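You operate a simulated robot arm through the tools that you are given. There is no shell and no other tool.

You are at the controls of a simulated robot arm. One attempt, no reset.

JOB
Wipe the smudge off the grey chart and switch the small monitor on at full brightness.
Fine: use the cleaning pad and put it back on the yellow pad; slide the iris fader to 8. What is to be rubbed or washed off counts as gone when no trace of it is left.

It is judged by the outcome, as a careful person would: the job done as asked, and still so three seconds after it is handed in. It fails if anything else is knocked over, pushed out of place, dropped, spilled or broken.

ROBOT AND FRAMES
A 7-joint arm with a two-finger parallel gripper, fixed in place. Base frame: the origin is on the floor under the middle of its stand, x ahead of it, y to its left, z up; the work surface is at about z = 880. Lengths are in mm, angles in rad, forces in N, time in s.
With the tool pointing down near the work surface it reaches from about 400 to 900 mm from the base axis. Its first joint turns from -2.496 to 2.496 rad. Payload 3 kg.
Tool frame: the origin (TCP) lies between the finger pads and is the grasp point; the fingertips stand 30 mm ahead of it; z points along the fingers, y is the line along which they close. The gripper opens to 94 mm. The fingers are 28 mm wide and 10 mm thick; the gripper's body (50 by 96 mm) begins 55 mm behind the TCP.
Orientation is that of the tool frame in the base frame, as a unit quaternion [x, y, z, w]. With the fingers straight down and closing along the base's y, the tool's x points along the base's -x, its y along +y and its z along -z.

CONTROLS
- The arm moves only by the tool play_rows. Its argument "plan" is a list of rows, each a list of 7 numbers: the shift along the tool's x, y, z in mm, then the turn, a rotation vector about the tool's x, y, z in rad, then the gripper command, from -1 (shut) to 1 (fully open), values between in proportion. In form: [[dx, dy, dz, ax, ay, az, claw], ...]. A call has 1 to 20 rows; each row is the pose to reach, as a shift and turn from the pose commanded when the call began, along the tool's axes at that moment. Rows are played at 5 a second. More than 50 mm and 0.15 rad between two rows, or a gripper value outside its range, and nothing of the call is played. Where a pose cannot be reached the arm comes as near as it can. A force on the tool above 40 N (or 10 N above the force at the start of the call, whichever is more), or a blocked arm, ends the call early, and 0.2 s more pass. Each finger travels about 72 mm/s and halts on what it meets, pressing with about 25 N; the grip force reading is that of the motor and also rises with nothing between the fingers. The clock runs only during rows and for 0.2 s after the last one: add rows that repeat a pose to give the fingers time. The reply holds the time, the measured pose of the TCP, the force on the tool along the base axes, the opening and the grip force, in the units named above and with some noise, with the torque about the TCP (base axes, N m) and any sound that the robot's microphone picked up.
- Cameras (640 x 400 px; columns grow to the right, rows downward): "scene" is fixed at [219.1, -501.4, 1639.7]; the picture's right is [0.58, -0.81, 0.00], its down [-0.54, -0.39, -0.74] and it looks along [0.60, 0.43, -0.67] (base axes); focal length 313 px, centre (320, 200). "wrist" rides on the gripper at [76, 14, -102] in the tool frame; the picture's right is [-0.18, 0.98, 0.00], its down [-0.75, -0.14, -0.64] and it looks along [-0.63, -0.12, 0.77] (tool axes); focal length 243 px, centre (320, 200). There is no depth. A picture from a camera that has moved, and an enlarged one, comes with that camera's place and axes in the base frame and with its lens.
- snapshot(camera): a new picture of that camera. The clock stands still meanwhile.
- inspect(camera, box): a new picture of the part [left, top, right, bottom] of that camera's present view, enlarged. The clock stands still meanwhile.
- job_done(): hands the job in; it is judged then, once.

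Nothing tells you positions but the pictures and the camera data. Unless the task says otherwise, let go and move clear before handing in.

The tools are called after "Call:" as a command line: name --pt "numbers of a row" for each row, then --argument value for the rest, lists and objects as JSON in quotes. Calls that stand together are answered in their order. play_rows: Moves the arm, as the interface text tells. Its arguments: {"type":"object","properties":{"plan":{"type":"array"}},"required":["plan"]} The other tools are called the same way: snapshot (camera) takes a picture; inspect (camera, box) takes an enlarged picture of a part of a camera's view; job_done () hands the job in.

At the start:

```text
t: 0.0
tool_pos: [548.3, 40.4, 1242.9]
tool_rot: [-0.001, 1.0, -0.001, 0.0]
ft_force: [-0.4, -0.9, 0.9]
torque: [0.0, -0.02, -0.04]
finger_gap: 94.0
grip_force: 0.1
```

scene: 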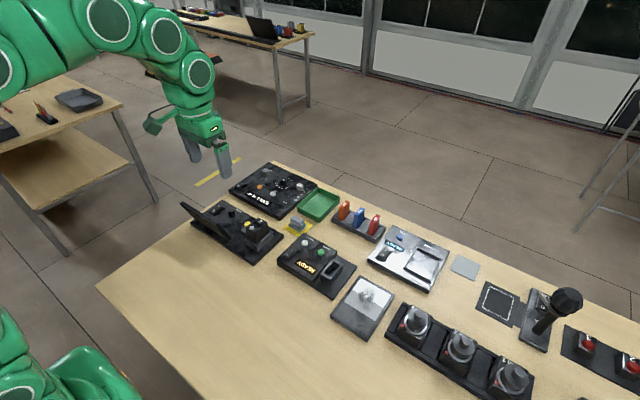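
wrist: 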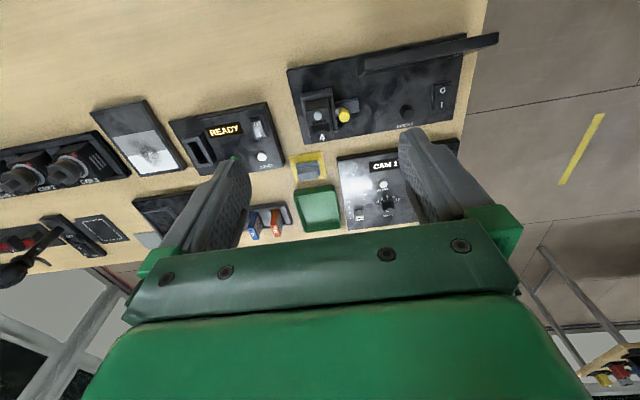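

I see a bench with several panels, a grey chart with a smudge, a yellow pad with a small grey cleaning pad on it, and what may be a small monitor. I'll enlarge the pictures before moving.

Call:
inspect --camera "scene" --box '[170, 150, 330, 250]'

Call:
inspect --camera "scene" --box '[260, 200, 420, 300]'

Call:
inspect --camera "scene" --box '[320, 250, 480, 350]'

Call:
inspect --camera "scene" --box '[440, 240, 640, 400]'

Call:
inspect --camera "wrist" --box '[270, 20, 510, 170]'

Call:
inspect --camera "wrist" --box '[80, 80, 320, 230]'

Call:
inspect --camera "wrist" --box '[240, 130, 480, 280]'

```text
4.00 times, centred on (250, 200) of scene
camera zoom: at [219.1, -501.4, 1639.7], right [0.58, -0.81, 0.0], down [-0.54, -0.39, -0.74], along [0.6, 0.43, -0.67], focal length 1253 px, centre (600, 200)
```

zoom: 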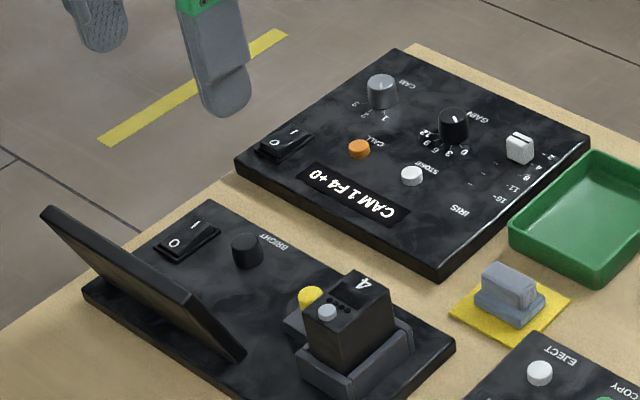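

```text
4.00 times, centred on (340, 250) of scene
camera zoom: at [219.1, -501.4, 1639.7], right [0.58, -0.81, 0.0], down [-0.54, -0.39, -0.74], along [0.6, 0.43, -0.67], focal length 1253 px, centre (240, 0)
```

zoom: 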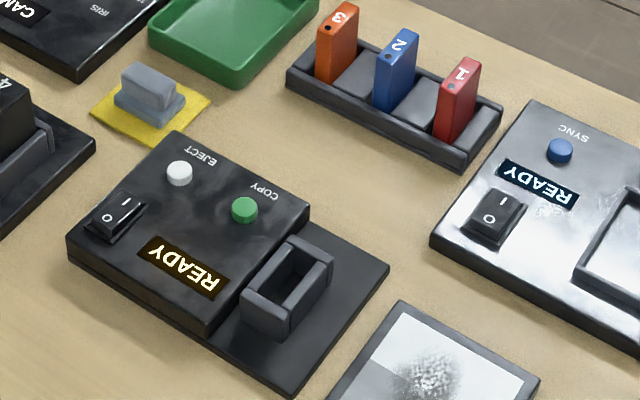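

```text
4.00 times, centred on (400, 300) of scene
camera zoom: at [219.1, -501.4, 1639.7], right [0.58, -0.81, 0.0], down [-0.54, -0.39, -0.74], along [0.6, 0.43, -0.67], focal length 1253 px, centre (0, -200)
```

zoom: 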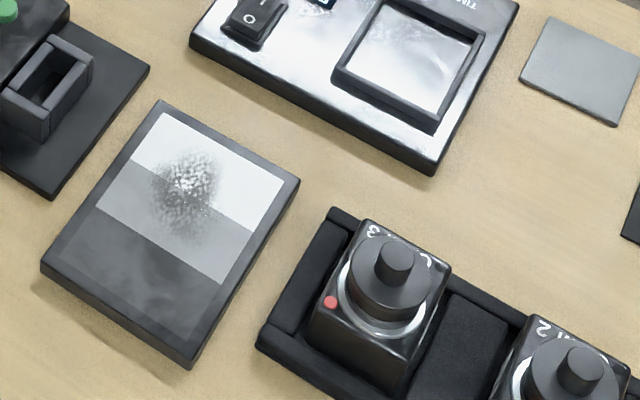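

```text
2.50 times, centred on (540, 320) of scene
camera zoom: at [219.1, -501.4, 1639.7], right [0.58, -0.81, 0.0], down [-0.54, -0.39, -0.74], along [0.6, 0.43, -0.67], focal length 783 px, centre (-230, -100)
```

zoom: 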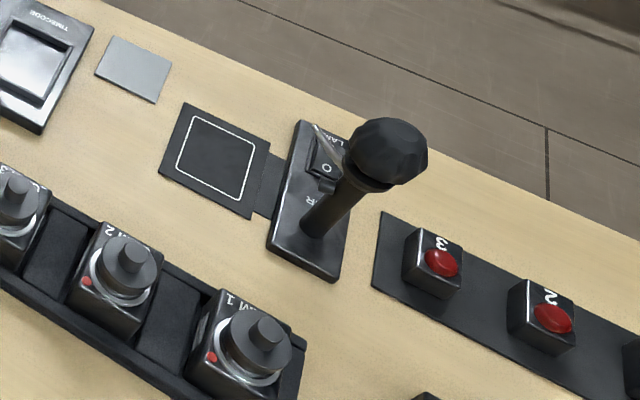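

```text
2.67 times, centred on (390, 95) of wrist
camera zoom: at [471.4, 55.7, 1345.5], right [0.18, 0.98, 0.0], down [0.75, -0.14, 0.64], along [0.63, -0.12, -0.77], focal length 647 px, centre (133, 480)
```

zoom: 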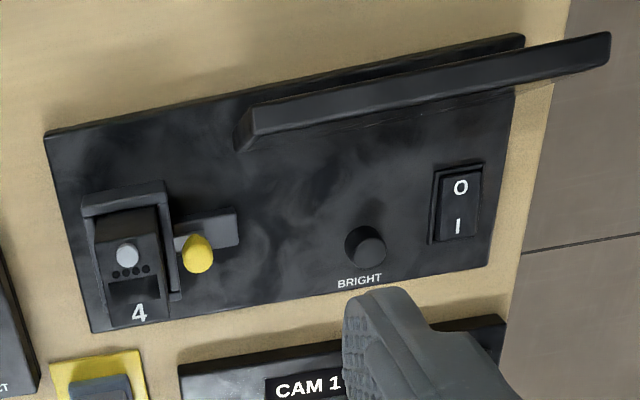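

```text
2.67 times, centred on (200, 155) of wrist
camera zoom: at [471.4, 55.7, 1345.5], right [0.18, 0.98, 0.0], down [0.75, -0.14, 0.64], along [0.63, -0.12, -0.77], focal length 647 px, centre (640, 320)
```

zoom: 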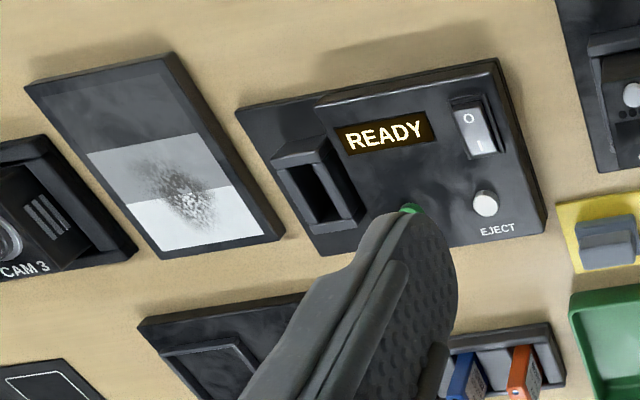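

```text
2.67 times, centred on (360, 205) of wrist
camera zoom: at [471.4, 55.7, 1345.5], right [0.18, 0.98, 0.0], down [0.75, -0.14, 0.64], along [0.63, -0.12, -0.77], focal length 647 px, centre (213, 187)
```

zoom: 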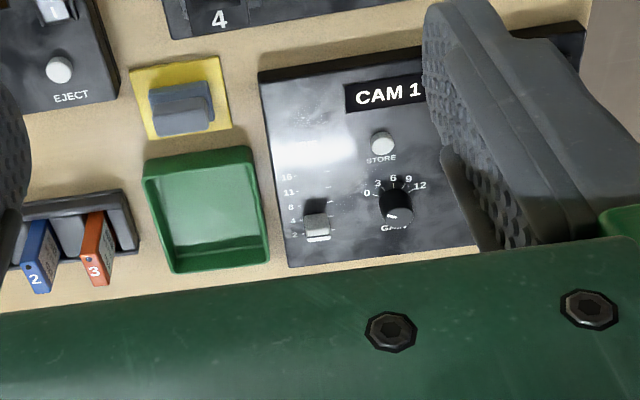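

The small monitor (tilted screen, BRIGHT knob, 0/I rocker) is around (645, 200). The iris fader is near (885, 68), the cleaning pad near (751, -26) and the chart near (647, -346). I'll move above the monitor first for a closer look.

Call:
play_rows --pt "11 28 20 0 0 0 1" --pt "22 56 41 0 0 0 1" --pt "33 83 61 0 0 0 1" --pt "44 110 82 0 0 0 1" --pt "55 138 102 0 0 0 1" --pt "66 166 123 0 0 0 1" --pt "77 193 143 0 0 0 1" --pt "77 193 143 0 0 0 1"

Call:
snapshot --camera "wrist"

Call:
snapshot --camera "scene"

```text
t: 1.8
tool_pos: [470.3, 233.9, 1100.6]
tool_rot: [0.0, 1.0, -0.001, 0.0]
ft_force: [-0.1, -0.3, -0.2]
torque: [0.02, -0.05, 0.02]
finger_gap: 94.1
grip_force: 0.1
```

```text
taken
camera wrist: at [392.6, 249.3, 1203.2], right [0.18, 0.98, 0.0], down [0.75, -0.14, 0.64], along [0.63, -0.12, -0.77], focal length 243 px, centre (320, 200)
```

wrist: 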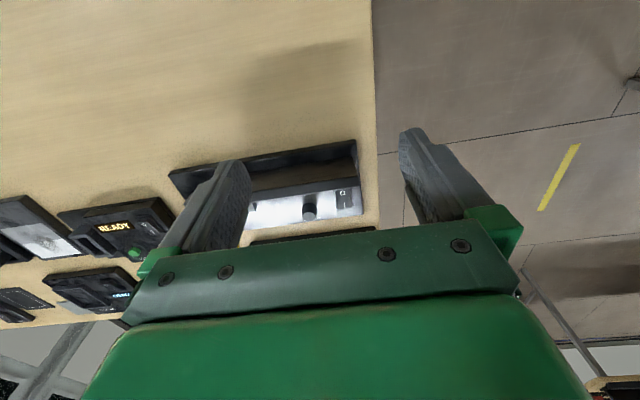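

```text
taken
```

scene: 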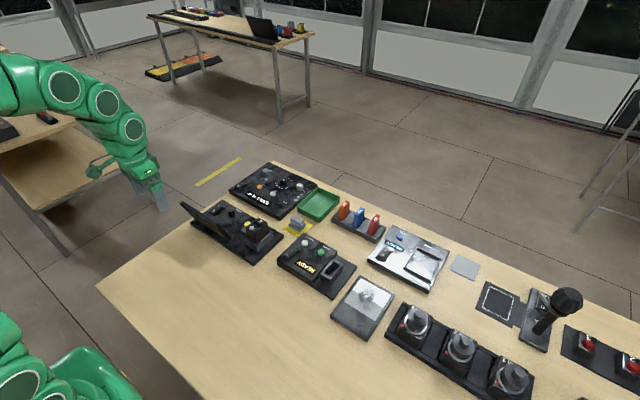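

The monitor panel is in view at about (640, 190), with the knob near (656, 180). I'll zoom in on it.

Call:
inspect --camera "wrist" --box '[160, 120, 400, 270]'

Call:
inspect --camera "scene" --box '[176, 190, 256, 240]'

Call:
inspect --camera "scene" --box '[230, 155, 326, 215]'

Call:
inspect --camera "scene" --box '[220, 200, 300, 265]'

```text
2.67 times, centred on (280, 195) of wrist
camera zoom: at [392.6, 249.3, 1203.2], right [0.18, 0.98, 0.0], down [0.75, -0.14, 0.64], along [0.63, -0.12, -0.77], focal length 647 px, centre (427, 213)
```

zoom: 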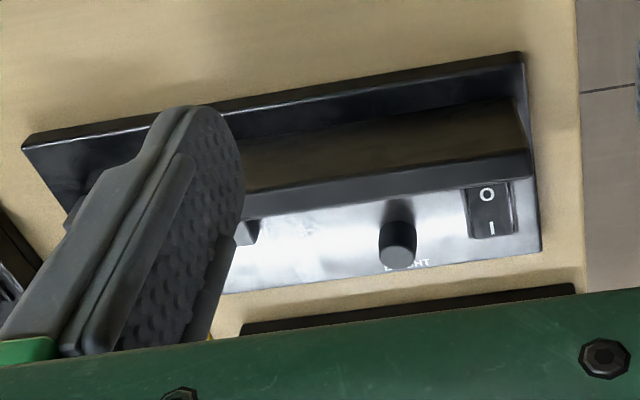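

```text
8.00 times, centred on (216, 215) of scene
camera zoom: at [219.1, -501.4, 1639.7], right [0.58, -0.81, 0.0], down [-0.54, -0.39, -0.74], along [0.6, 0.43, -0.67], focal length 2506 px, centre (1152, 80)
```

zoom: 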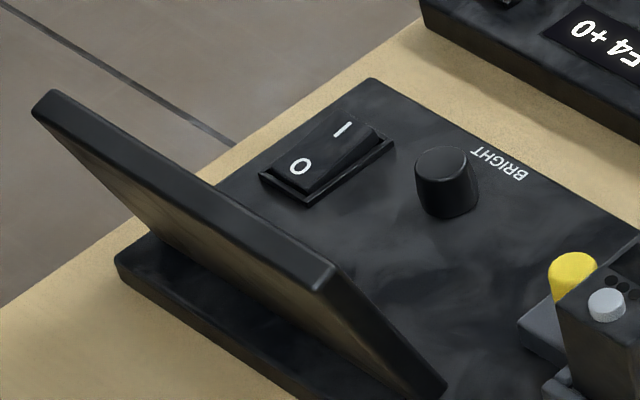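

```text
6.67 times, centred on (278, 185) of scene
camera zoom: at [219.1, -501.4, 1639.7], right [0.58, -0.81, 0.0], down [-0.54, -0.39, -0.74], along [0.6, 0.43, -0.67], focal length 2088 px, centre (600, 300)
```

zoom: 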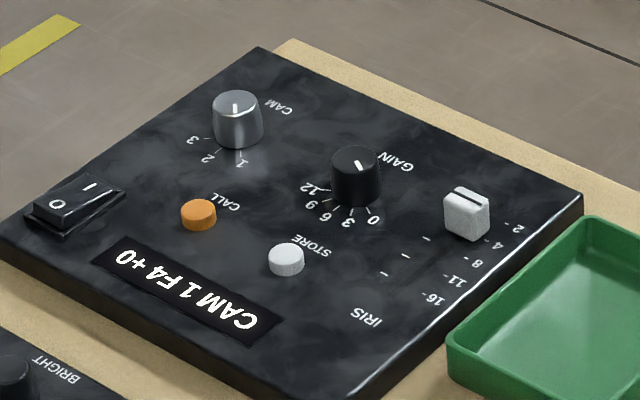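

```text
6.15 times, centred on (260, 232) of scene
camera zoom: at [219.1, -501.4, 1639.7], right [0.58, -0.81, 0.0], down [-0.54, -0.39, -0.74], along [0.6, 0.43, -0.67], focal length 1928 px, centre (689, 0)
```

zoom: 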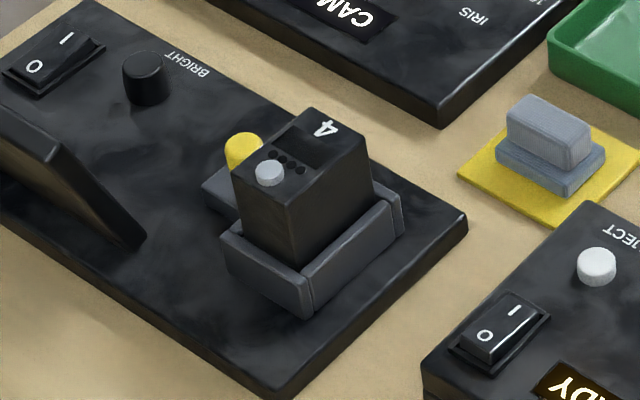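

The rocker's "I" end is near (655, 237) and the BRIGHT knob near (656, 180). The screen leans back at x ≈ 550–580 with its top near z 985. I'll move above the "I" side with the fingers closed, staying high over the screen.

Call:
play_rows --pt "-40 0 0 0 0 0 0.5" --pt "-80 1 0 0 0 0 0" --pt "-120 2 0 0 0 0 -0.5" --pt "-160 3 10 0 0 0 -1" --pt "-190 3 40 0 0 0 -1" --pt "-193 3 80 0 0 0 -1" --pt "-193 3 100 0 0 0 -1" --pt "-193 3 100 0 0 0 -1" --pt "-193 3 100 0 0 0 -1"

Call:
snapshot --camera "wrist"

Call:
inspect --camera "scene" --box '[160, 150, 288, 230]'

```text
t: 3.8
tool_pos: [662.8, 235.7, 1000.1]
tool_rot: [0.0, 1.0, 0.0, 0.0]
ft_force: [-0.3, 0.9, -0.1]
torque: [0.0, -0.03, -0.01]
finger_gap: 0.0
grip_force: 25.0
```

```text
taken
camera wrist: at [586.1, 251.0, 1102.9], right [0.18, 0.98, 0.0], down [0.75, -0.14, 0.64], along [0.63, -0.12, -0.77], focal length 243 px, centre (320, 200)
```

wrist: 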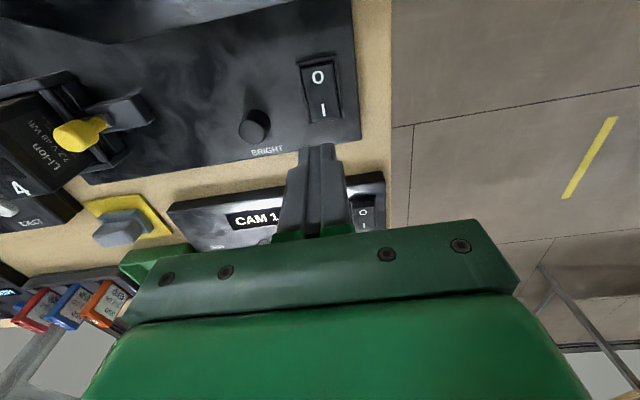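

```text
5.00 times, centred on (224, 190) of scene
camera zoom: at [219.1, -501.4, 1639.7], right [0.58, -0.81, 0.0], down [-0.54, -0.39, -0.74], along [0.6, 0.43, -0.67], focal length 1566 px, centre (800, 250)
```

zoom: 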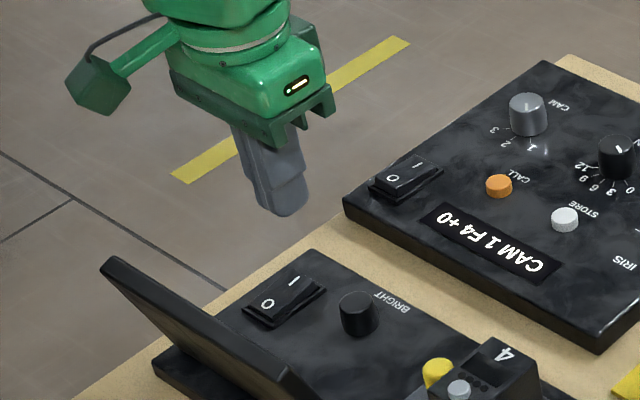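

The "I" half of the rocker is at about (657, 239.5), with its centre at x ≈ 645. I'll descend slowly onto it with closed fingertips.

Call:
play_rows --pt "0 4 20 0 0 0 -1" --pt "0 4 40 0 0 0 -1" --pt "0 4 54 0 0 0 -1" --pt "0 4 58 0 0 0 -1" --pt "0 4 60 0 0 0 -1" --pt "0 4 62 0 0 0 -1" --pt "0 4 64 0 0 0 -1" --pt "0 4 66 0 0 0 -1" --pt "0 4 67 0 0 0 -1" --pt "0 4 68 0 0 0 -1" --pt "0 4 69 0 0 0 -1" --pt "0 4 70 0 0 0 -1"

Call:
snapshot --camera "wrist"

Call:
inspect --camera "scene" --box '[160, 170, 256, 230]'

```text
t: 5.9
tool_pos: [664.0, 240.4, 934.4]
tool_rot: [0.0, 1.0, 0.001, 0.0]
ft_force: [-1.7, -0.6, 4.5]
torque: [-0.08, 0.1, 0.03]
finger_gap: 0.0
grip_force: 25.4
stopped in row 10: the force on the tool passed its limit at 44 N (the readings are from after the stop); the commanded pose is now the measured one
```

```text
taken
camera wrist: at [587.1, 255.1, 1037.4], right [0.18, 0.98, 0.0], down [0.75, -0.14, 0.64], along [0.63, -0.12, -0.77], focal length 243 px, centre (320, 200)
```

wrist: 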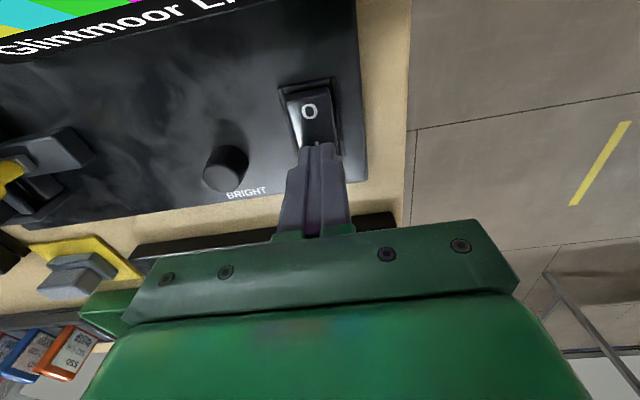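

```text
6.67 times, centred on (208, 200) of scene
camera zoom: at [219.1, -501.4, 1639.7], right [0.58, -0.81, 0.0], down [-0.54, -0.39, -0.74], along [0.6, 0.43, -0.67], focal length 2088 px, centre (1067, 200)
```

zoom: 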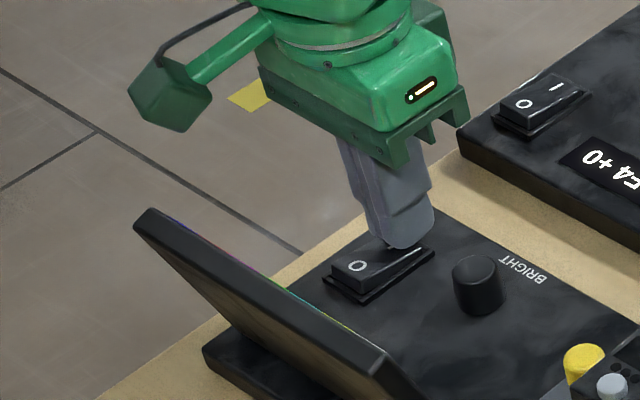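

The monitor is on: its screen now shows colours and text. I'll retract, open the fingers partway and move above the BRIGHT knob at about (657, 182).

Call:
play_rows --pt "0 0 -20 0 0 0 -1" --pt "0 0 -50 0 0 0 -1" --pt "0 -20 -70 0 0 0 -0.5" --pt "3 -40 -70 0 0 0 0" --pt "7 -58 -70 0 0 0 0" --pt "7 -58 -70 0 0 0 0"

Call:
snapshot --camera "wrist"

Call:
inspect --camera "scene" --box '[160, 170, 256, 230]'

```text
t: 7.3
tool_pos: [658.5, 181.1, 1005.5]
tool_rot: [-0.001, 1.0, 0.0, 0.001]
ft_force: [-0.1, -0.2, 0.3]
torque: [-0.05, 0.0, 0.03]
finger_gap: 47.2
grip_force: 0.1
```

```text
taken
camera wrist: at [580.6, 197.1, 1107.7], right [0.18, 0.98, 0.0], down [0.75, -0.14, 0.64], along [0.63, -0.12, -0.77], focal length 243 px, centre (320, 200)
```

wrist: 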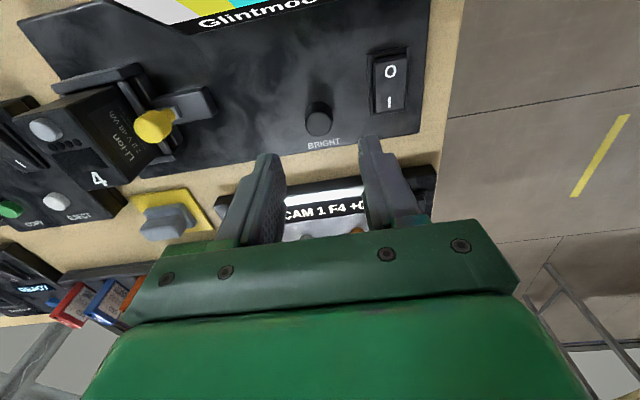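

```text
6.67 times, centred on (208, 200) of scene
camera zoom: at [219.1, -501.4, 1639.7], right [0.58, -0.81, 0.0], down [-0.54, -0.39, -0.74], along [0.6, 0.43, -0.67], focal length 2088 px, centre (1067, 200)
```

zoom: 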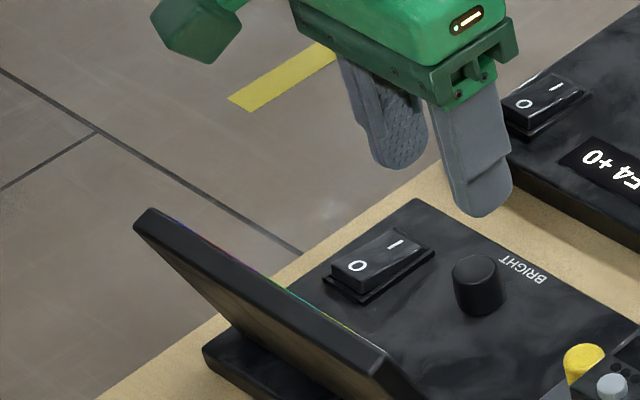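

The screen stays lit and the knob is ahead, between the fingers. I'll zoom in on the knob and the screen.

Call:
inspect --camera "wrist" --box '[240, 60, 400, 160]'

Call:
inspect --camera "wrist" --box '[80, 0, 400, 200]'

```text
4.00 times, centred on (320, 110) of wrist
camera zoom: at [580.6, 197.1, 1107.7], right [0.18, 0.98, 0.0], down [0.75, -0.14, 0.64], along [0.63, -0.12, -0.77], focal length 970 px, centre (320, 560)
```

zoom: 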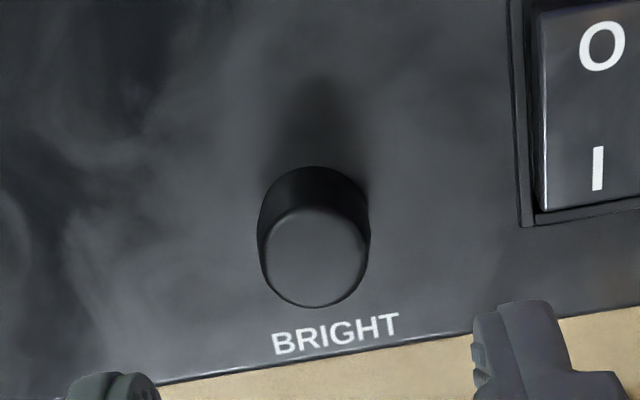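

```text
2.00 times, centred on (240, 100) of wrist
camera zoom: at [580.6, 197.1, 1107.7], right [0.18, 0.98, 0.0], down [0.75, -0.14, 0.64], along [0.63, -0.12, -0.77], focal length 485 px, centre (480, 400)
```

zoom: 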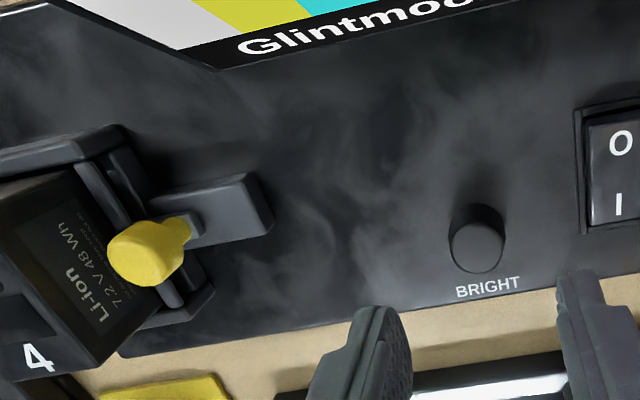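

The knob is centred at about (658, 181), with its top near z 918 and base near 894. I'll pre-rotate the tool counter-clockwise while high, to leave range for a long clockwise turn.

Call:
play_rows --pt "0 0 0 0 0 -0.14 0" --pt "0 0 0 0 0 -0.28 0" --pt "0 0 0 0 0 -0.42 0" --pt "0 0 0 0 0 -0.56 0" --pt "0 0 0 0 0 -0.7 0" --pt "0 0 0 0 0 -0.84 0" --pt "0 0 0 0 0 -0.98 0" --pt "0 0 0 0 0 -1.12 0" --pt "0 0 0 0 0 -1.26 0" --pt "0 0 0 0 0 -1.4 0" --pt "0 0 0 0 0 -1.5 0" --pt "0 0 0 0 0 -1.5 0"

Call:
snapshot --camera "wrist"

Call:
snapshot --camera "scene"

```text
t: 9.9
tool_pos: [658.1, 181.9, 1004.1]
tool_rot: [-0.682, 0.731, 0.0, 0.001]
ft_force: [0.1, 0.0, 0.1]
torque: [-0.02, -0.01, -0.01]
finger_gap: 46.8
grip_force: 0.0
```

```text
taken
camera wrist: at [637.0, 108.1, 1106.6], right [-0.97, 0.25, 0.0], down [0.19, 0.74, 0.64], along [0.16, 0.62, -0.77], focal length 243 px, centre (320, 200)
```

wrist: 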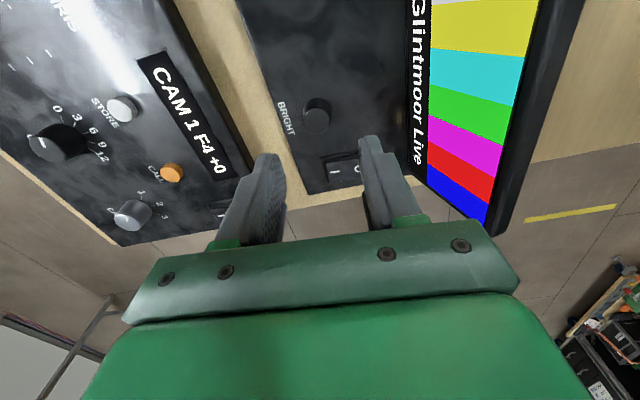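

```text
taken
```

scene: 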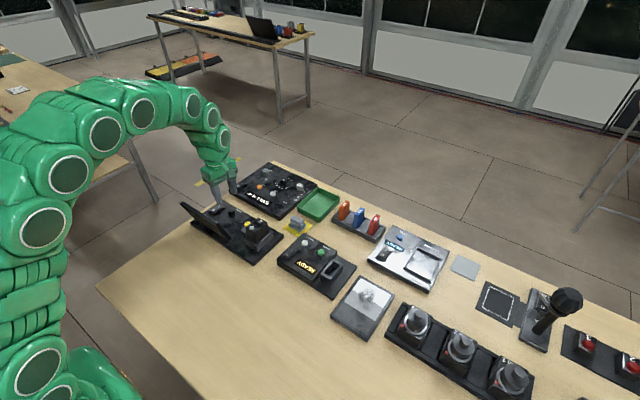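

The screen is now visible and lit ("Glintmoor Live", colour bars). I'll zoom on the knob and screen to refine the position and to have a brightness reference.

Call:
inspect --camera "wrist" --box '[240, 60, 400, 160]'

Call:
inspect --camera "wrist" --box '[380, 0, 640, 240]'

```text
4.00 times, centred on (320, 110) of wrist
camera zoom: at [637.0, 108.1, 1106.6], right [-0.97, 0.25, 0.0], down [0.19, 0.74, 0.64], along [0.16, 0.62, -0.77], focal length 970 px, centre (320, 560)
```

zoom: 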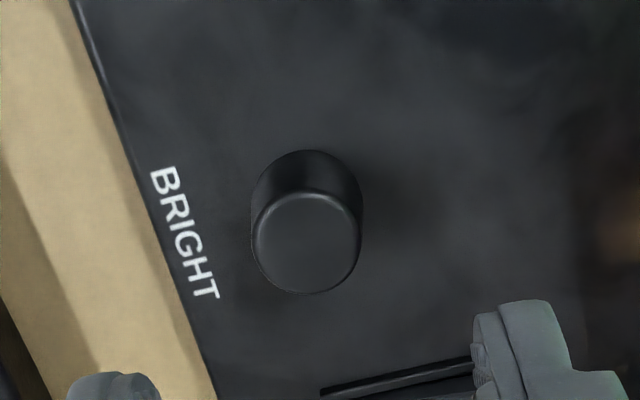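

```text
1.67 times, centred on (510, 120) of wrist
camera zoom: at [637.0, 108.1, 1106.6], right [-0.97, 0.25, 0.0], down [0.19, 0.74, 0.64], along [0.16, 0.62, -0.77], focal length 404 px, centre (3, 333)
```

zoom: 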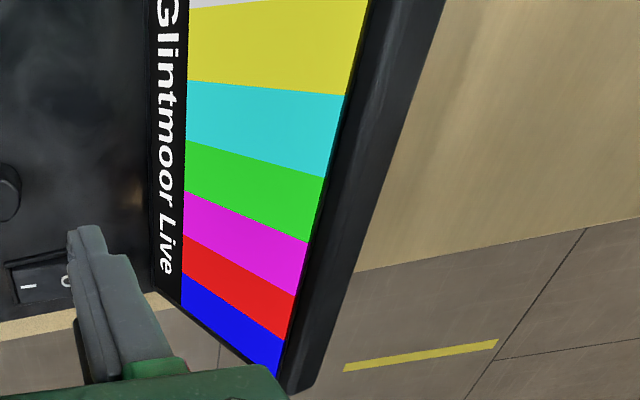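

Two views agree the knob is at (658.5, 180.3). I'll descend around it with the tips at z ≈ 901 and grip it.

Call:
play_rows --pt "1.6 0 30 0 0 0 0" --pt "1.6 0 55 0 0 0 0" --pt "1.6 0 66 0 0 0 0" --pt "1.6 0 73 0 0 0 0" --pt "1.6 0 73 0 0 0 -0.3" --pt "1.6 0 73 0 0 0 -1" --pt "1.6 0 73 0 0 0 -1" --pt "1.6 0 73 0 0 0 -1"

Call:
snapshot --camera "wrist"

```text
t: 11.4
tool_pos: [659.6, 180.4, 931.2]
tool_rot: [-0.681, 0.732, -0.002, 0.004]
ft_force: [10.4, 3.0, -6.8]
torque: [0.11, -0.23, 0.02]
finger_gap: 22.6
grip_force: 45.4
stopped in row 7: the force on the tool passed its limit at 42 N (the readings are from after the stop); the commanded pose is now the measured one
```

```text
taken
camera wrist: at [638.4, 106.0, 1033.9], right [-0.97, 0.25, -0.01], down [0.19, 0.74, 0.65], along [0.17, 0.62, -0.76], focal length 243 px, centre (320, 200)
```

wrist: 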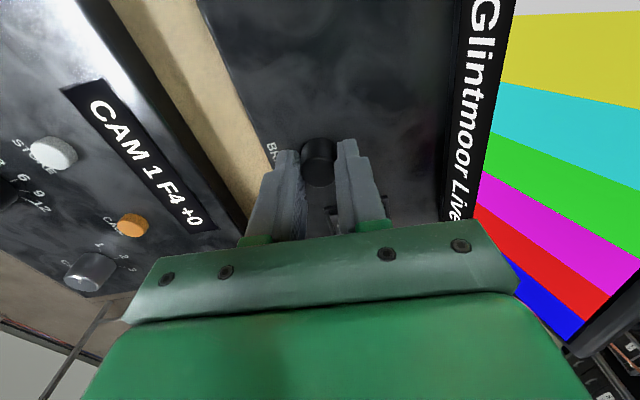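

The knob is gripped (gap 22.6). I'll turn it clockwise in small steps and watch the screen and torque.

Call:
play_rows --pt "0 0 0 0 0 0 -1" --pt "0 0 0 0 0 0.1 -1" --pt "0 0 0 0 0 0.2 -1" --pt "0 0 0 0 0 0.3 -1" --pt "0 0 0 0 0 0.4 -1"

Call:
snapshot --camera "wrist"

```text
t: 12.6
tool_pos: [659.8, 180.0, 931.4]
tool_rot: [-0.522, 0.853, -0.002, 0.003]
ft_force: [14.8, 3.4, -33.5]
torque: [-0.16, -0.24, -0.01]
finger_gap: 22.8
grip_force: 45.3
```

```text
taken
camera wrist: at [611.0, 119.8, 1034.0], right [-0.79, 0.61, 0.0], down [0.46, 0.61, 0.65], along [0.4, 0.51, -0.76], focal length 243 px, centre (320, 200)
```

wrist: 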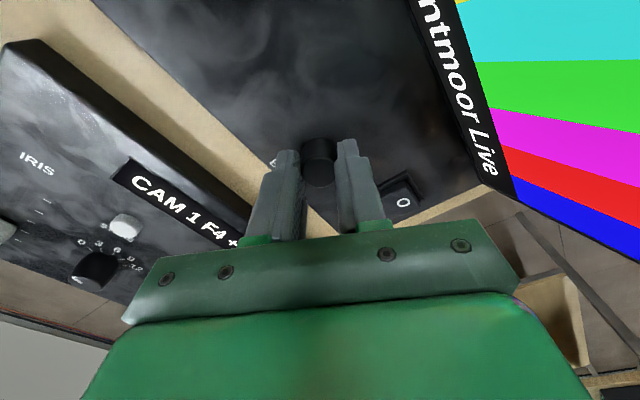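

The knob is turning with the gripper, though there is a downward pull of about 33 N on the tool. I'll ease down slightly and compare screen brightness.

Call:
play_rows --pt "0 0 0.5 0 0 0.05 -1" --pt "0 0 0.8 0 0 0.1 -1"

Call:
inspect --camera "wrist" --box '[400, 0, 640, 150]'

```text
t: 13.2
tool_pos: [660.2, 180.6, 931.7]
tool_rot: [-0.478, 0.878, 0.0, 0.003]
ft_force: [5.0, 1.4, -14.8]
torque: [-0.83, 0.57, 0.01]
finger_gap: 22.7
grip_force: 45.2
```

```text
2.67 times, centred on (520, 75) of wrist
camera zoom: at [604.9, 124.7, 1034.0], right [-0.73, 0.69, 0.0], down [0.52, 0.56, 0.65], along [0.45, 0.47, -0.76], focal length 647 px, centre (-213, 533)
```

zoom: 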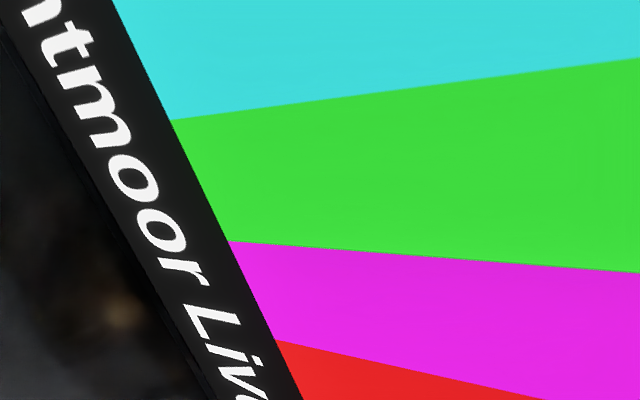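

The bars look a bit brighter than before, so clockwise is increasing it. I'll continue turning.

Call:
play_rows --pt "0 0 0.5 0 0 0.1 -1" --pt "0 0 0.5 0 0 0.2 -1" --pt "0 0 0.5 0 0 0.3 -1" --pt "0 0 0.5 0 0 0.4 -1" --pt "0 0 0.5 0 0 0.5 -1"

Call:
snapshot --camera "wrist"

```text
t: 14.4
tool_pos: [659.8, 180.7, 931.8]
tool_rot: [-0.247, 0.969, 0.0, 0.005]
ft_force: [0.5, -4.7, 29.9]
torque: [-0.35, 0.23, 0.01]
finger_gap: 22.7
grip_force: 45.1
```

```text
taken
camera wrist: at [584.1, 157.0, 1033.6], right [-0.31, 0.95, 0.0], down [0.72, 0.23, 0.65], along [0.62, 0.2, -0.76], focal length 243 px, centre (320, 200)
```

wrist: 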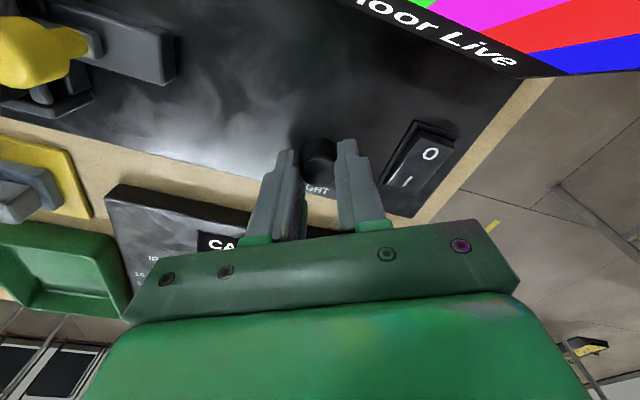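

The picture keeps brightening. I'll ease up slightly to relieve the vertical force and keep turning.

Call:
play_rows --pt "0 0 -0.5 0 0 0.1 -1" --pt "0 0 -0.5 0 0 0.2 -1" --pt "0 0 -0.5 0 0 0.3 -1" --pt "0 0 -0.5 0 0 0.4 -1" --pt "0 0 -0.5 0 0 0.5 -1"

Call:
snapshot --camera "wrist"

```text
t: 15.6
tool_pos: [659.8, 179.8, 931.5]
tool_rot: [0.0, 1.0, 0.002, 0.005]
ft_force: [18.2, -3.0, 24.2]
torque: [-0.14, -1.47, 0.02]
finger_gap: 22.6
grip_force: 44.8
```

```text
taken
camera wrist: at [581.6, 195.3, 1033.6], right [0.19, 0.98, 0.0], down [0.75, -0.14, 0.65], along [0.64, -0.12, -0.76], focal length 243 px, centre (320, 200)
```

wrist: 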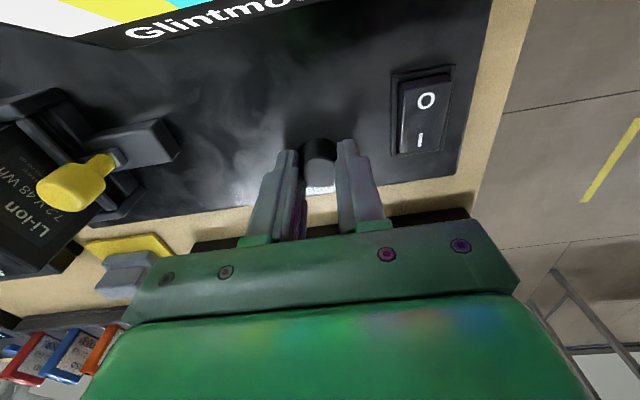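

The gripper's colour reflections show the screen is brighter, and there is no end-stop torque yet. I'll keep turning clockwise with small load-relief offsets.

Call:
play_rows --pt "-0.3 0 -0.5 0 0 0.1 -1" --pt "-0.3 0 -0.5 0 0 0.2 -1" --pt "-0.3 0 -0.5 0 0 0.3 -1" --pt "-0.3 0 -0.5 0 0 0.4 -1" --pt "-0.3 0 -0.5 0 0 0.5 -1"

Call:
snapshot --camera "wrist"

Call:
inspect --camera "scene" --box '[160, 170, 256, 230]'

```text
t: 16.8
tool_pos: [659.5, 180.4, 932.0]
tool_rot: [0.247, 0.969, 0.002, 0.005]
ft_force: [19.6, 2.2, 15.1]
torque: [-0.54, -1.39, -0.02]
finger_gap: 22.7
grip_force: 45.5
```

```text
taken
camera wrist: at [598.0, 230.2, 1033.8], right [0.63, 0.77, 0.01], down [0.59, -0.49, 0.65], along [0.5, -0.41, -0.76], focal length 243 px, centre (320, 200)
```

wrist: 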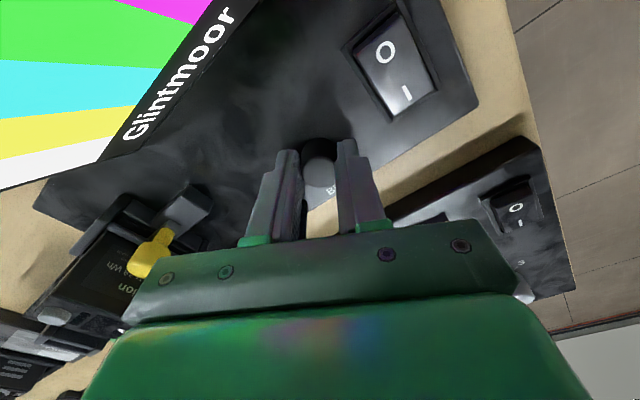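

```text
6.67 times, centred on (208, 200) of scene
camera zoom: at [219.1, -501.4, 1639.7], right [0.58, -0.81, 0.0], down [-0.54, -0.39, -0.74], along [0.6, 0.43, -0.67], focal length 2088 px, centre (1067, 200)
```

zoom: 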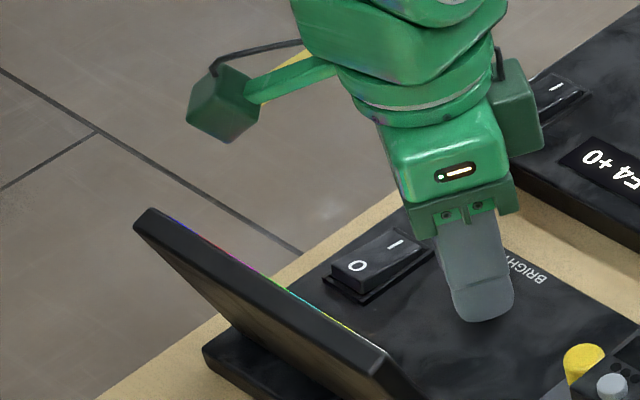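

The screen keeps brightening (the white bar is near white) and there is still no end stop. I'll keep turning.

Call:
play_rows --pt "-0.2 0 -0.3 0 0 0.1 -1" --pt "-0.2 0 -0.3 0 0 0.2 -1" --pt "-0.2 0 -0.3 0 0 0.3 -1" --pt "-0.2 0 -0.3 0 0 0.4 -1" --pt "-0.2 0 -0.3 0 0 0.5 -1"

Call:
snapshot --camera "wrist"

```text
t: 18.0
tool_pos: [659.0, 179.9, 930.5]
tool_rot: [0.48, 0.877, 0.001, 0.003]
ft_force: [11.9, 18.9, -2.4]
torque: [0.44, -0.43, 0.37]
finger_gap: 23.1
grip_force: 44.9
```

```text
taken
camera wrist: at [629.2, 252.5, 1033.9], right [0.93, 0.37, 0.01], down [0.28, -0.71, 0.64], along [0.25, -0.59, -0.77], focal length 243 px, centre (320, 200)
```

wrist: 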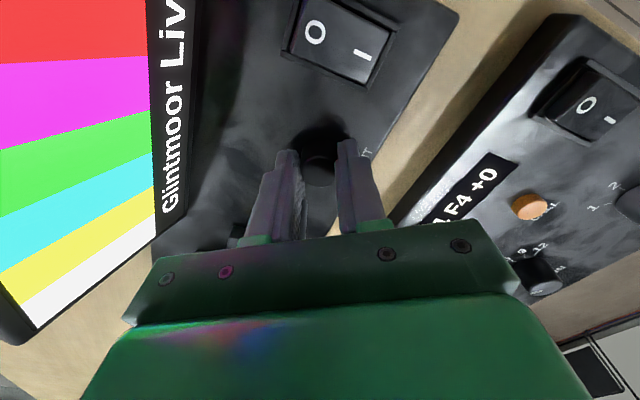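

Torque about z jumped to 0.37 N·m, which suggests the end stop. I'll nudge slightly further to confirm, then look at the screen.

Call:
play_rows --pt "0 0 0 0 0 0.05 -1" --pt "0 0 0 0 0 0.1 -1" --pt "0 0 0 0 0 0.1 -1"

Call:
snapshot --camera "wrist"

Call:
inspect --camera "wrist" --box '[0, 0, 240, 340]'

```text
t: 18.8
tool_pos: [659.6, 180.1, 930.8]
tool_rot: [0.524, 0.852, 0.002, 0.002]
ft_force: [8.1, 11.1, -1.2]
torque: [0.09, -0.36, 0.23]
finger_gap: 22.5
grip_force: 45.0
```

```text
taken
camera wrist: at [636.4, 255.1, 1034.2], right [0.96, 0.28, 0.01], down [0.21, -0.74, 0.64], along [0.19, -0.61, -0.77], focal length 243 px, centre (320, 200)
```

wrist: 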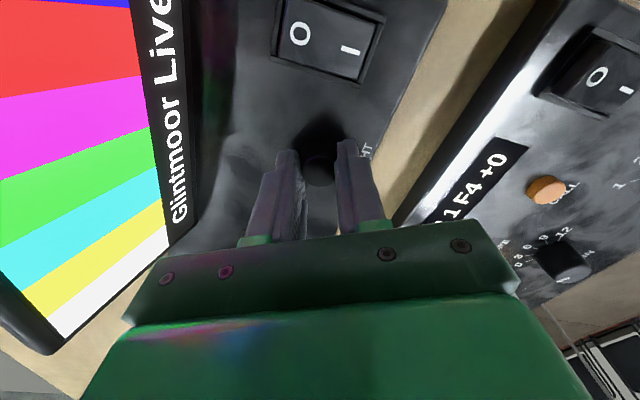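

```text
1.18 times, centred on (120, 170) of wrist
camera zoom: at [636.4, 255.1, 1034.2], right [0.96, 0.28, 0.01], down [0.21, -0.74, 0.64], along [0.19, -0.61, -0.77], focal length 285 px, centre (555, 235)
```

zoom: 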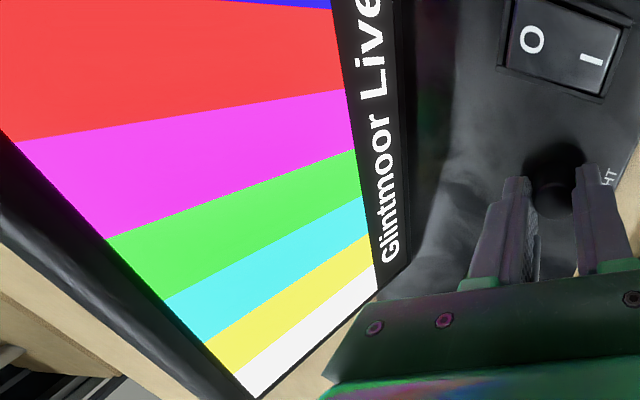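

Torque holds at 0.2–0.4 N·m, against about 0.01 earlier, consistent with the stop. I'll make one more small turn to confirm, then release.

Call:
play_rows --pt "0 0 0 0 0 0.07 -1" --pt "0 0 0 0 0 0.14 -1" --pt "0 0 0 0 0 0.2 -1" --pt "0 0 0 0 0 0.2 -1"

Call:
inspect --camera "wrist" --box '[0, 0, 320, 200]'

```text
t: 19.8
tool_pos: [658.5, 179.9, 931.8]
tool_rot: [0.605, 0.796, 0.004, 0.002]
ft_force: [15.6, 10.0, -1.2]
torque: [-0.22, -0.63, 0.39]
finger_gap: 23.2
grip_force: 44.6
```

```text
2.00 times, centred on (160, 100) of wrist
camera zoom: at [651.4, 257.7, 1034.7], right [1.0, 0.09, 0.01], down [0.06, -0.77, 0.64], along [0.06, -0.64, -0.77], focal length 485 px, centre (640, 400)
```

zoom: 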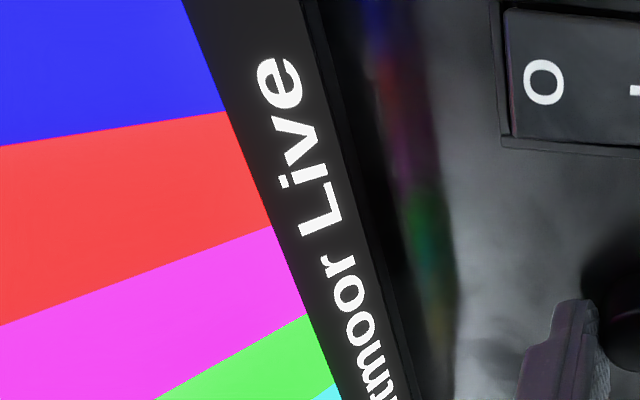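

The stop is confirmed, with torque still about 0.4 and the bars fully bright. I'll release the knob, rise and rotate the tool back.

Call:
play_rows --pt "0 0 0 0 0 0 -0.5" --pt "0 0 0 0 0 0 0" --pt "0 0 0 0 0 0 0" --pt "0 0 -15 0 0 0 0" --pt "0 0 -45 0 0 0 0" --pt "0 0 -90 0 0 0 0" --pt "0 0 -120 0 0 -0.13 0" --pt "0 0 -120 0 0 -0.26 0" --pt "0 0 -120 0 0 -0.39 0" --pt "0 0 -120 0 0 -0.52 0" --pt "0 0 -120 0 0 -0.65 0" --pt "0 0 -120 0 0 -0.78 0" --pt "0 0 -120 0 0 -0.91 0" --pt "0 0 -120 0 0 -1.04 0" --pt "0 0 -120 0 0 -1.17 0" --pt "0 0 -120 0 0 -1.3 0" --pt "0 0 -120 0 0 -1.3 0"

Call:
snapshot --camera "wrist"

Call:
snapshot --camera "scene"

```text
t: 23.4
tool_pos: [659.1, 179.5, 1051.8]
tool_rot: [-0.001, 1.0, 0.001, 0.005]
ft_force: [-0.5, 0.0, 0.0]
torque: [0.0, 0.0, 0.0]
finger_gap: 47.1
grip_force: 0.1
```

```text
taken
camera wrist: at [581.0, 194.9, 1153.9], right [0.18, 0.98, 0.0], down [0.75, -0.14, 0.65], along [0.64, -0.12, -0.76], focal length 243 px, centre (320, 200)
```

wrist: 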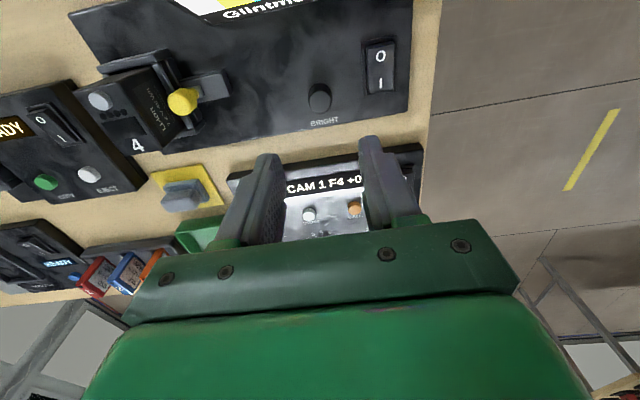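

```text
taken
```

scene: 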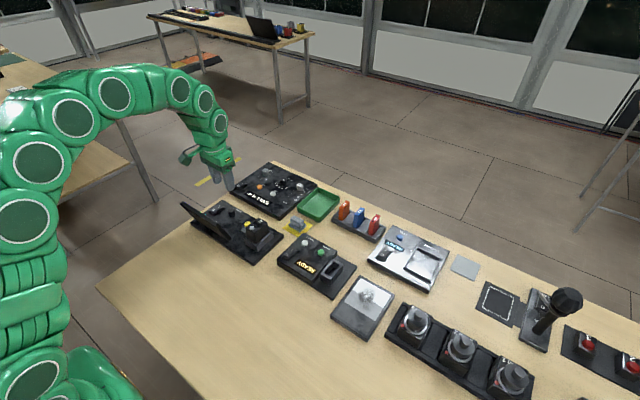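

The monitor is on at full brightness. Next I'll move toward the camera-control panel to look closely at the IRIS fader.

Call:
play_rows --pt "-32 -22 0 0 0 0 0" --pt "-64 -44 0 0 0.01 0 0" --pt "-96 -66 0 0 0.01 0 0" --pt "-128 -88 10 0 0.01 0 0" --pt "-160 -111 30 0 0.01 0 0" --pt "-160 -111 30 0 0.01 0 0"

Call:
snapshot --camera "wrist"

Call:
inspect --camera "scene" --box '[230, 155, 326, 215]'

```text
t: 24.8
tool_pos: [821.9, 71.3, 1024.7]
tool_rot: [0.0, 1.0, 0.001, -0.002]
ft_force: [-0.6, -0.3, 0.0]
torque: [-0.01, 0.02, -0.03]
finger_gap: 46.9
grip_force: 0.1
```

```text
taken
camera wrist: at [744.5, 85.2, 1126.8], right [0.18, 0.98, 0.0], down [0.75, -0.14, 0.64], along [0.63, -0.12, -0.77], focal length 243 px, centre (320, 200)
```

wrist: 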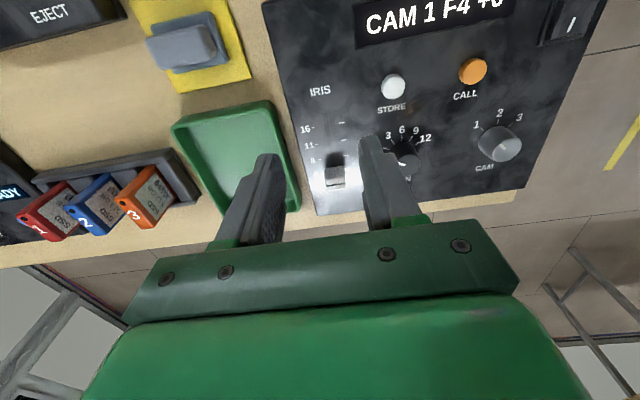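

```text
6.67 times, centred on (278, 185) of scene
camera zoom: at [219.1, -501.4, 1639.7], right [0.58, -0.81, 0.0], down [-0.54, -0.39, -0.74], along [0.6, 0.43, -0.67], focal length 2088 px, centre (600, 300)
```

zoom: 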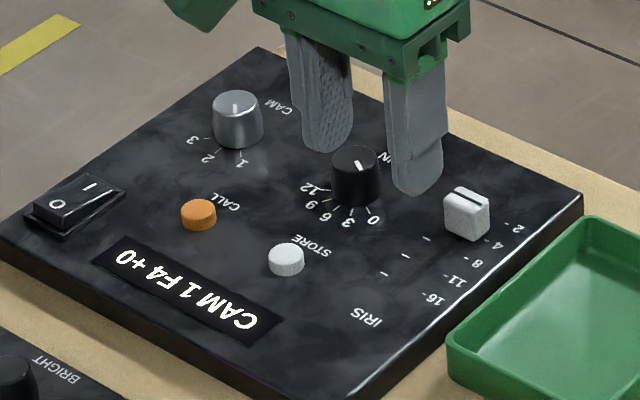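

Call:
inspect --camera "wrist" --box '[260, 70, 420, 170]'

Call:
inspect --camera "wrist" --box '[280, 120, 376, 220]'

Call:
inspect --camera "scene" --box '[278, 170, 318, 210]'

```text
4.00 times, centred on (340, 120) of wrist
camera zoom: at [744.5, 85.2, 1126.8], right [0.18, 0.98, 0.0], down [0.75, -0.14, 0.64], along [0.63, -0.12, -0.77], focal length 970 px, centre (240, 520)
```

zoom: 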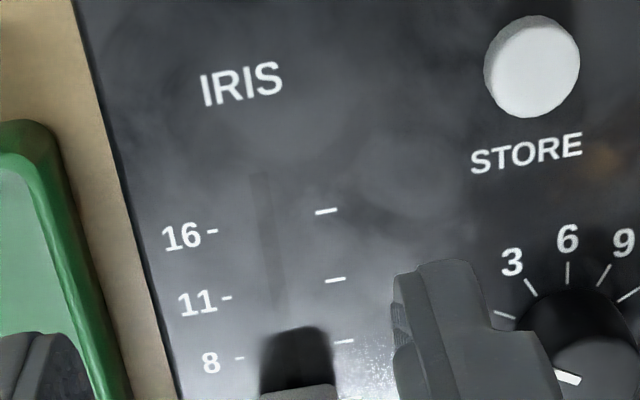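

```text
4.00 times, centred on (328, 170) of wrist
camera zoom: at [744.5, 85.2, 1126.8], right [0.18, 0.98, 0.0], down [0.75, -0.14, 0.64], along [0.63, -0.12, -0.77], focal length 970 px, centre (288, 320)
```

zoom: 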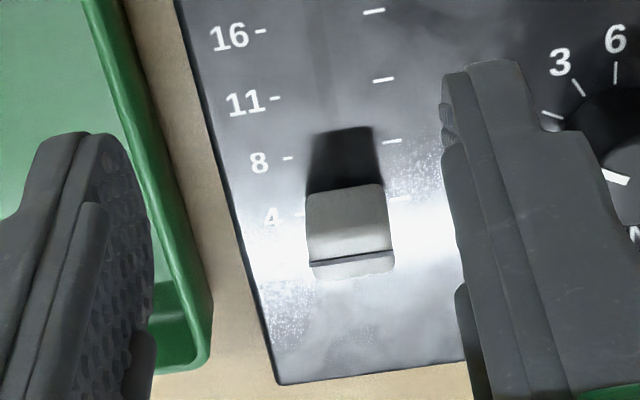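

```text
10.00 times, centred on (298, 190) of scene
camera zoom: at [219.1, -501.4, 1639.7], right [0.58, -0.81, 0.0], down [-0.54, -0.39, -0.74], along [0.6, 0.43, -0.67], focal length 3133 px, centre (540, 300)
```

zoom: 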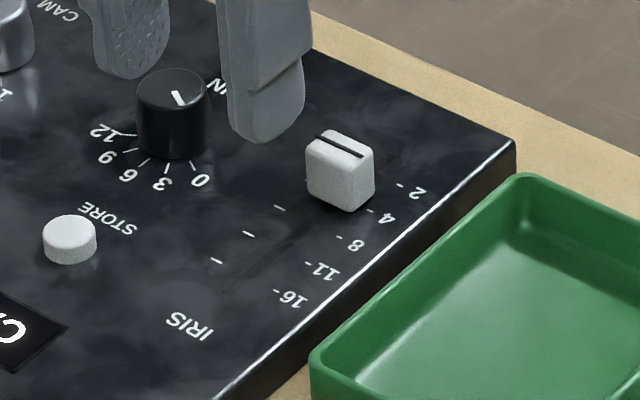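

The IRIS scale reads 2, 4, 8, 11, 16, running toward the robot, with marks about 18 mm apart. The cap sits at 4 (x ≈ 894, y ≈ 74, top z ≈ 924) and 8 is at x ≈ 876.6. I'll position above the cap and check reach.

Call:
play_rows --pt "-30 2 0 0 0 0 -0.2" --pt "-66 2.5 10 0 0 0 -0.2" --pt "-66 2.5 35 0 0 0 -0.2" --pt "-66 2.5 45 0 0 0 -0.2" --pt "-66 2.5 45 0 0 0 -0.2"

Call:
snapshot --camera "wrist"

Call:
inspect --camera "wrist" --box '[240, 60, 400, 160]'

```text
t: 26.0
tool_pos: [885.4, 71.0, 978.5]
tool_rot: [-0.001, 1.0, 0.001, -0.001]
ft_force: [0.6, -0.7, 1.0]
torque: [-0.01, 0.01, 0.01]
finger_gap: 37.8
grip_force: 0.1
out of reach, approached as far as the arm can: row 2
```

```text
taken
camera wrist: at [809.7, 86.2, 1080.8], right [0.18, 0.98, 0.0], down [0.75, -0.14, 0.64], along [0.63, -0.12, -0.77], focal length 243 px, centre (320, 200)
```

wrist: 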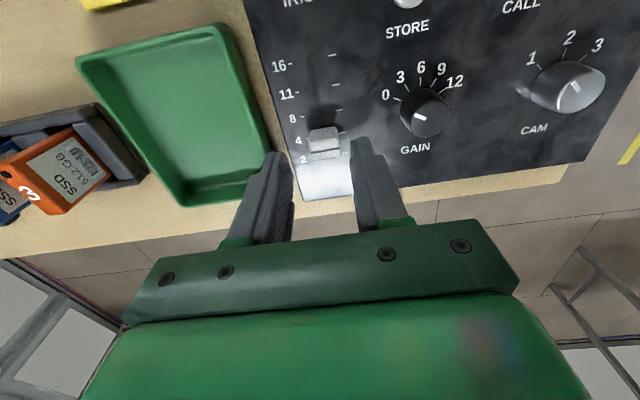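

```text
4.00 times, centred on (320, 110) of wrist
camera zoom: at [809.7, 86.2, 1080.8], right [0.18, 0.98, 0.0], down [0.75, -0.14, 0.64], along [0.63, -0.12, -0.77], focal length 970 px, centre (320, 560)
```

zoom: 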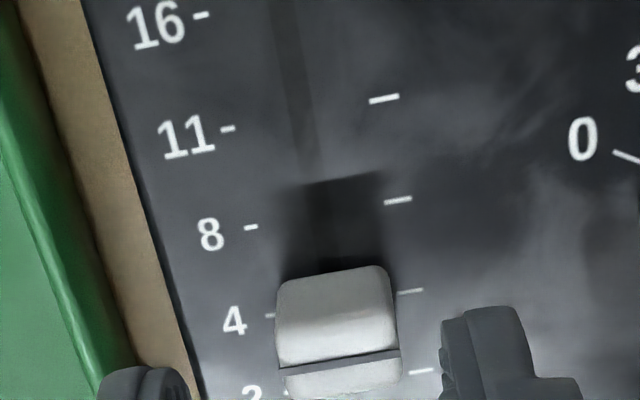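

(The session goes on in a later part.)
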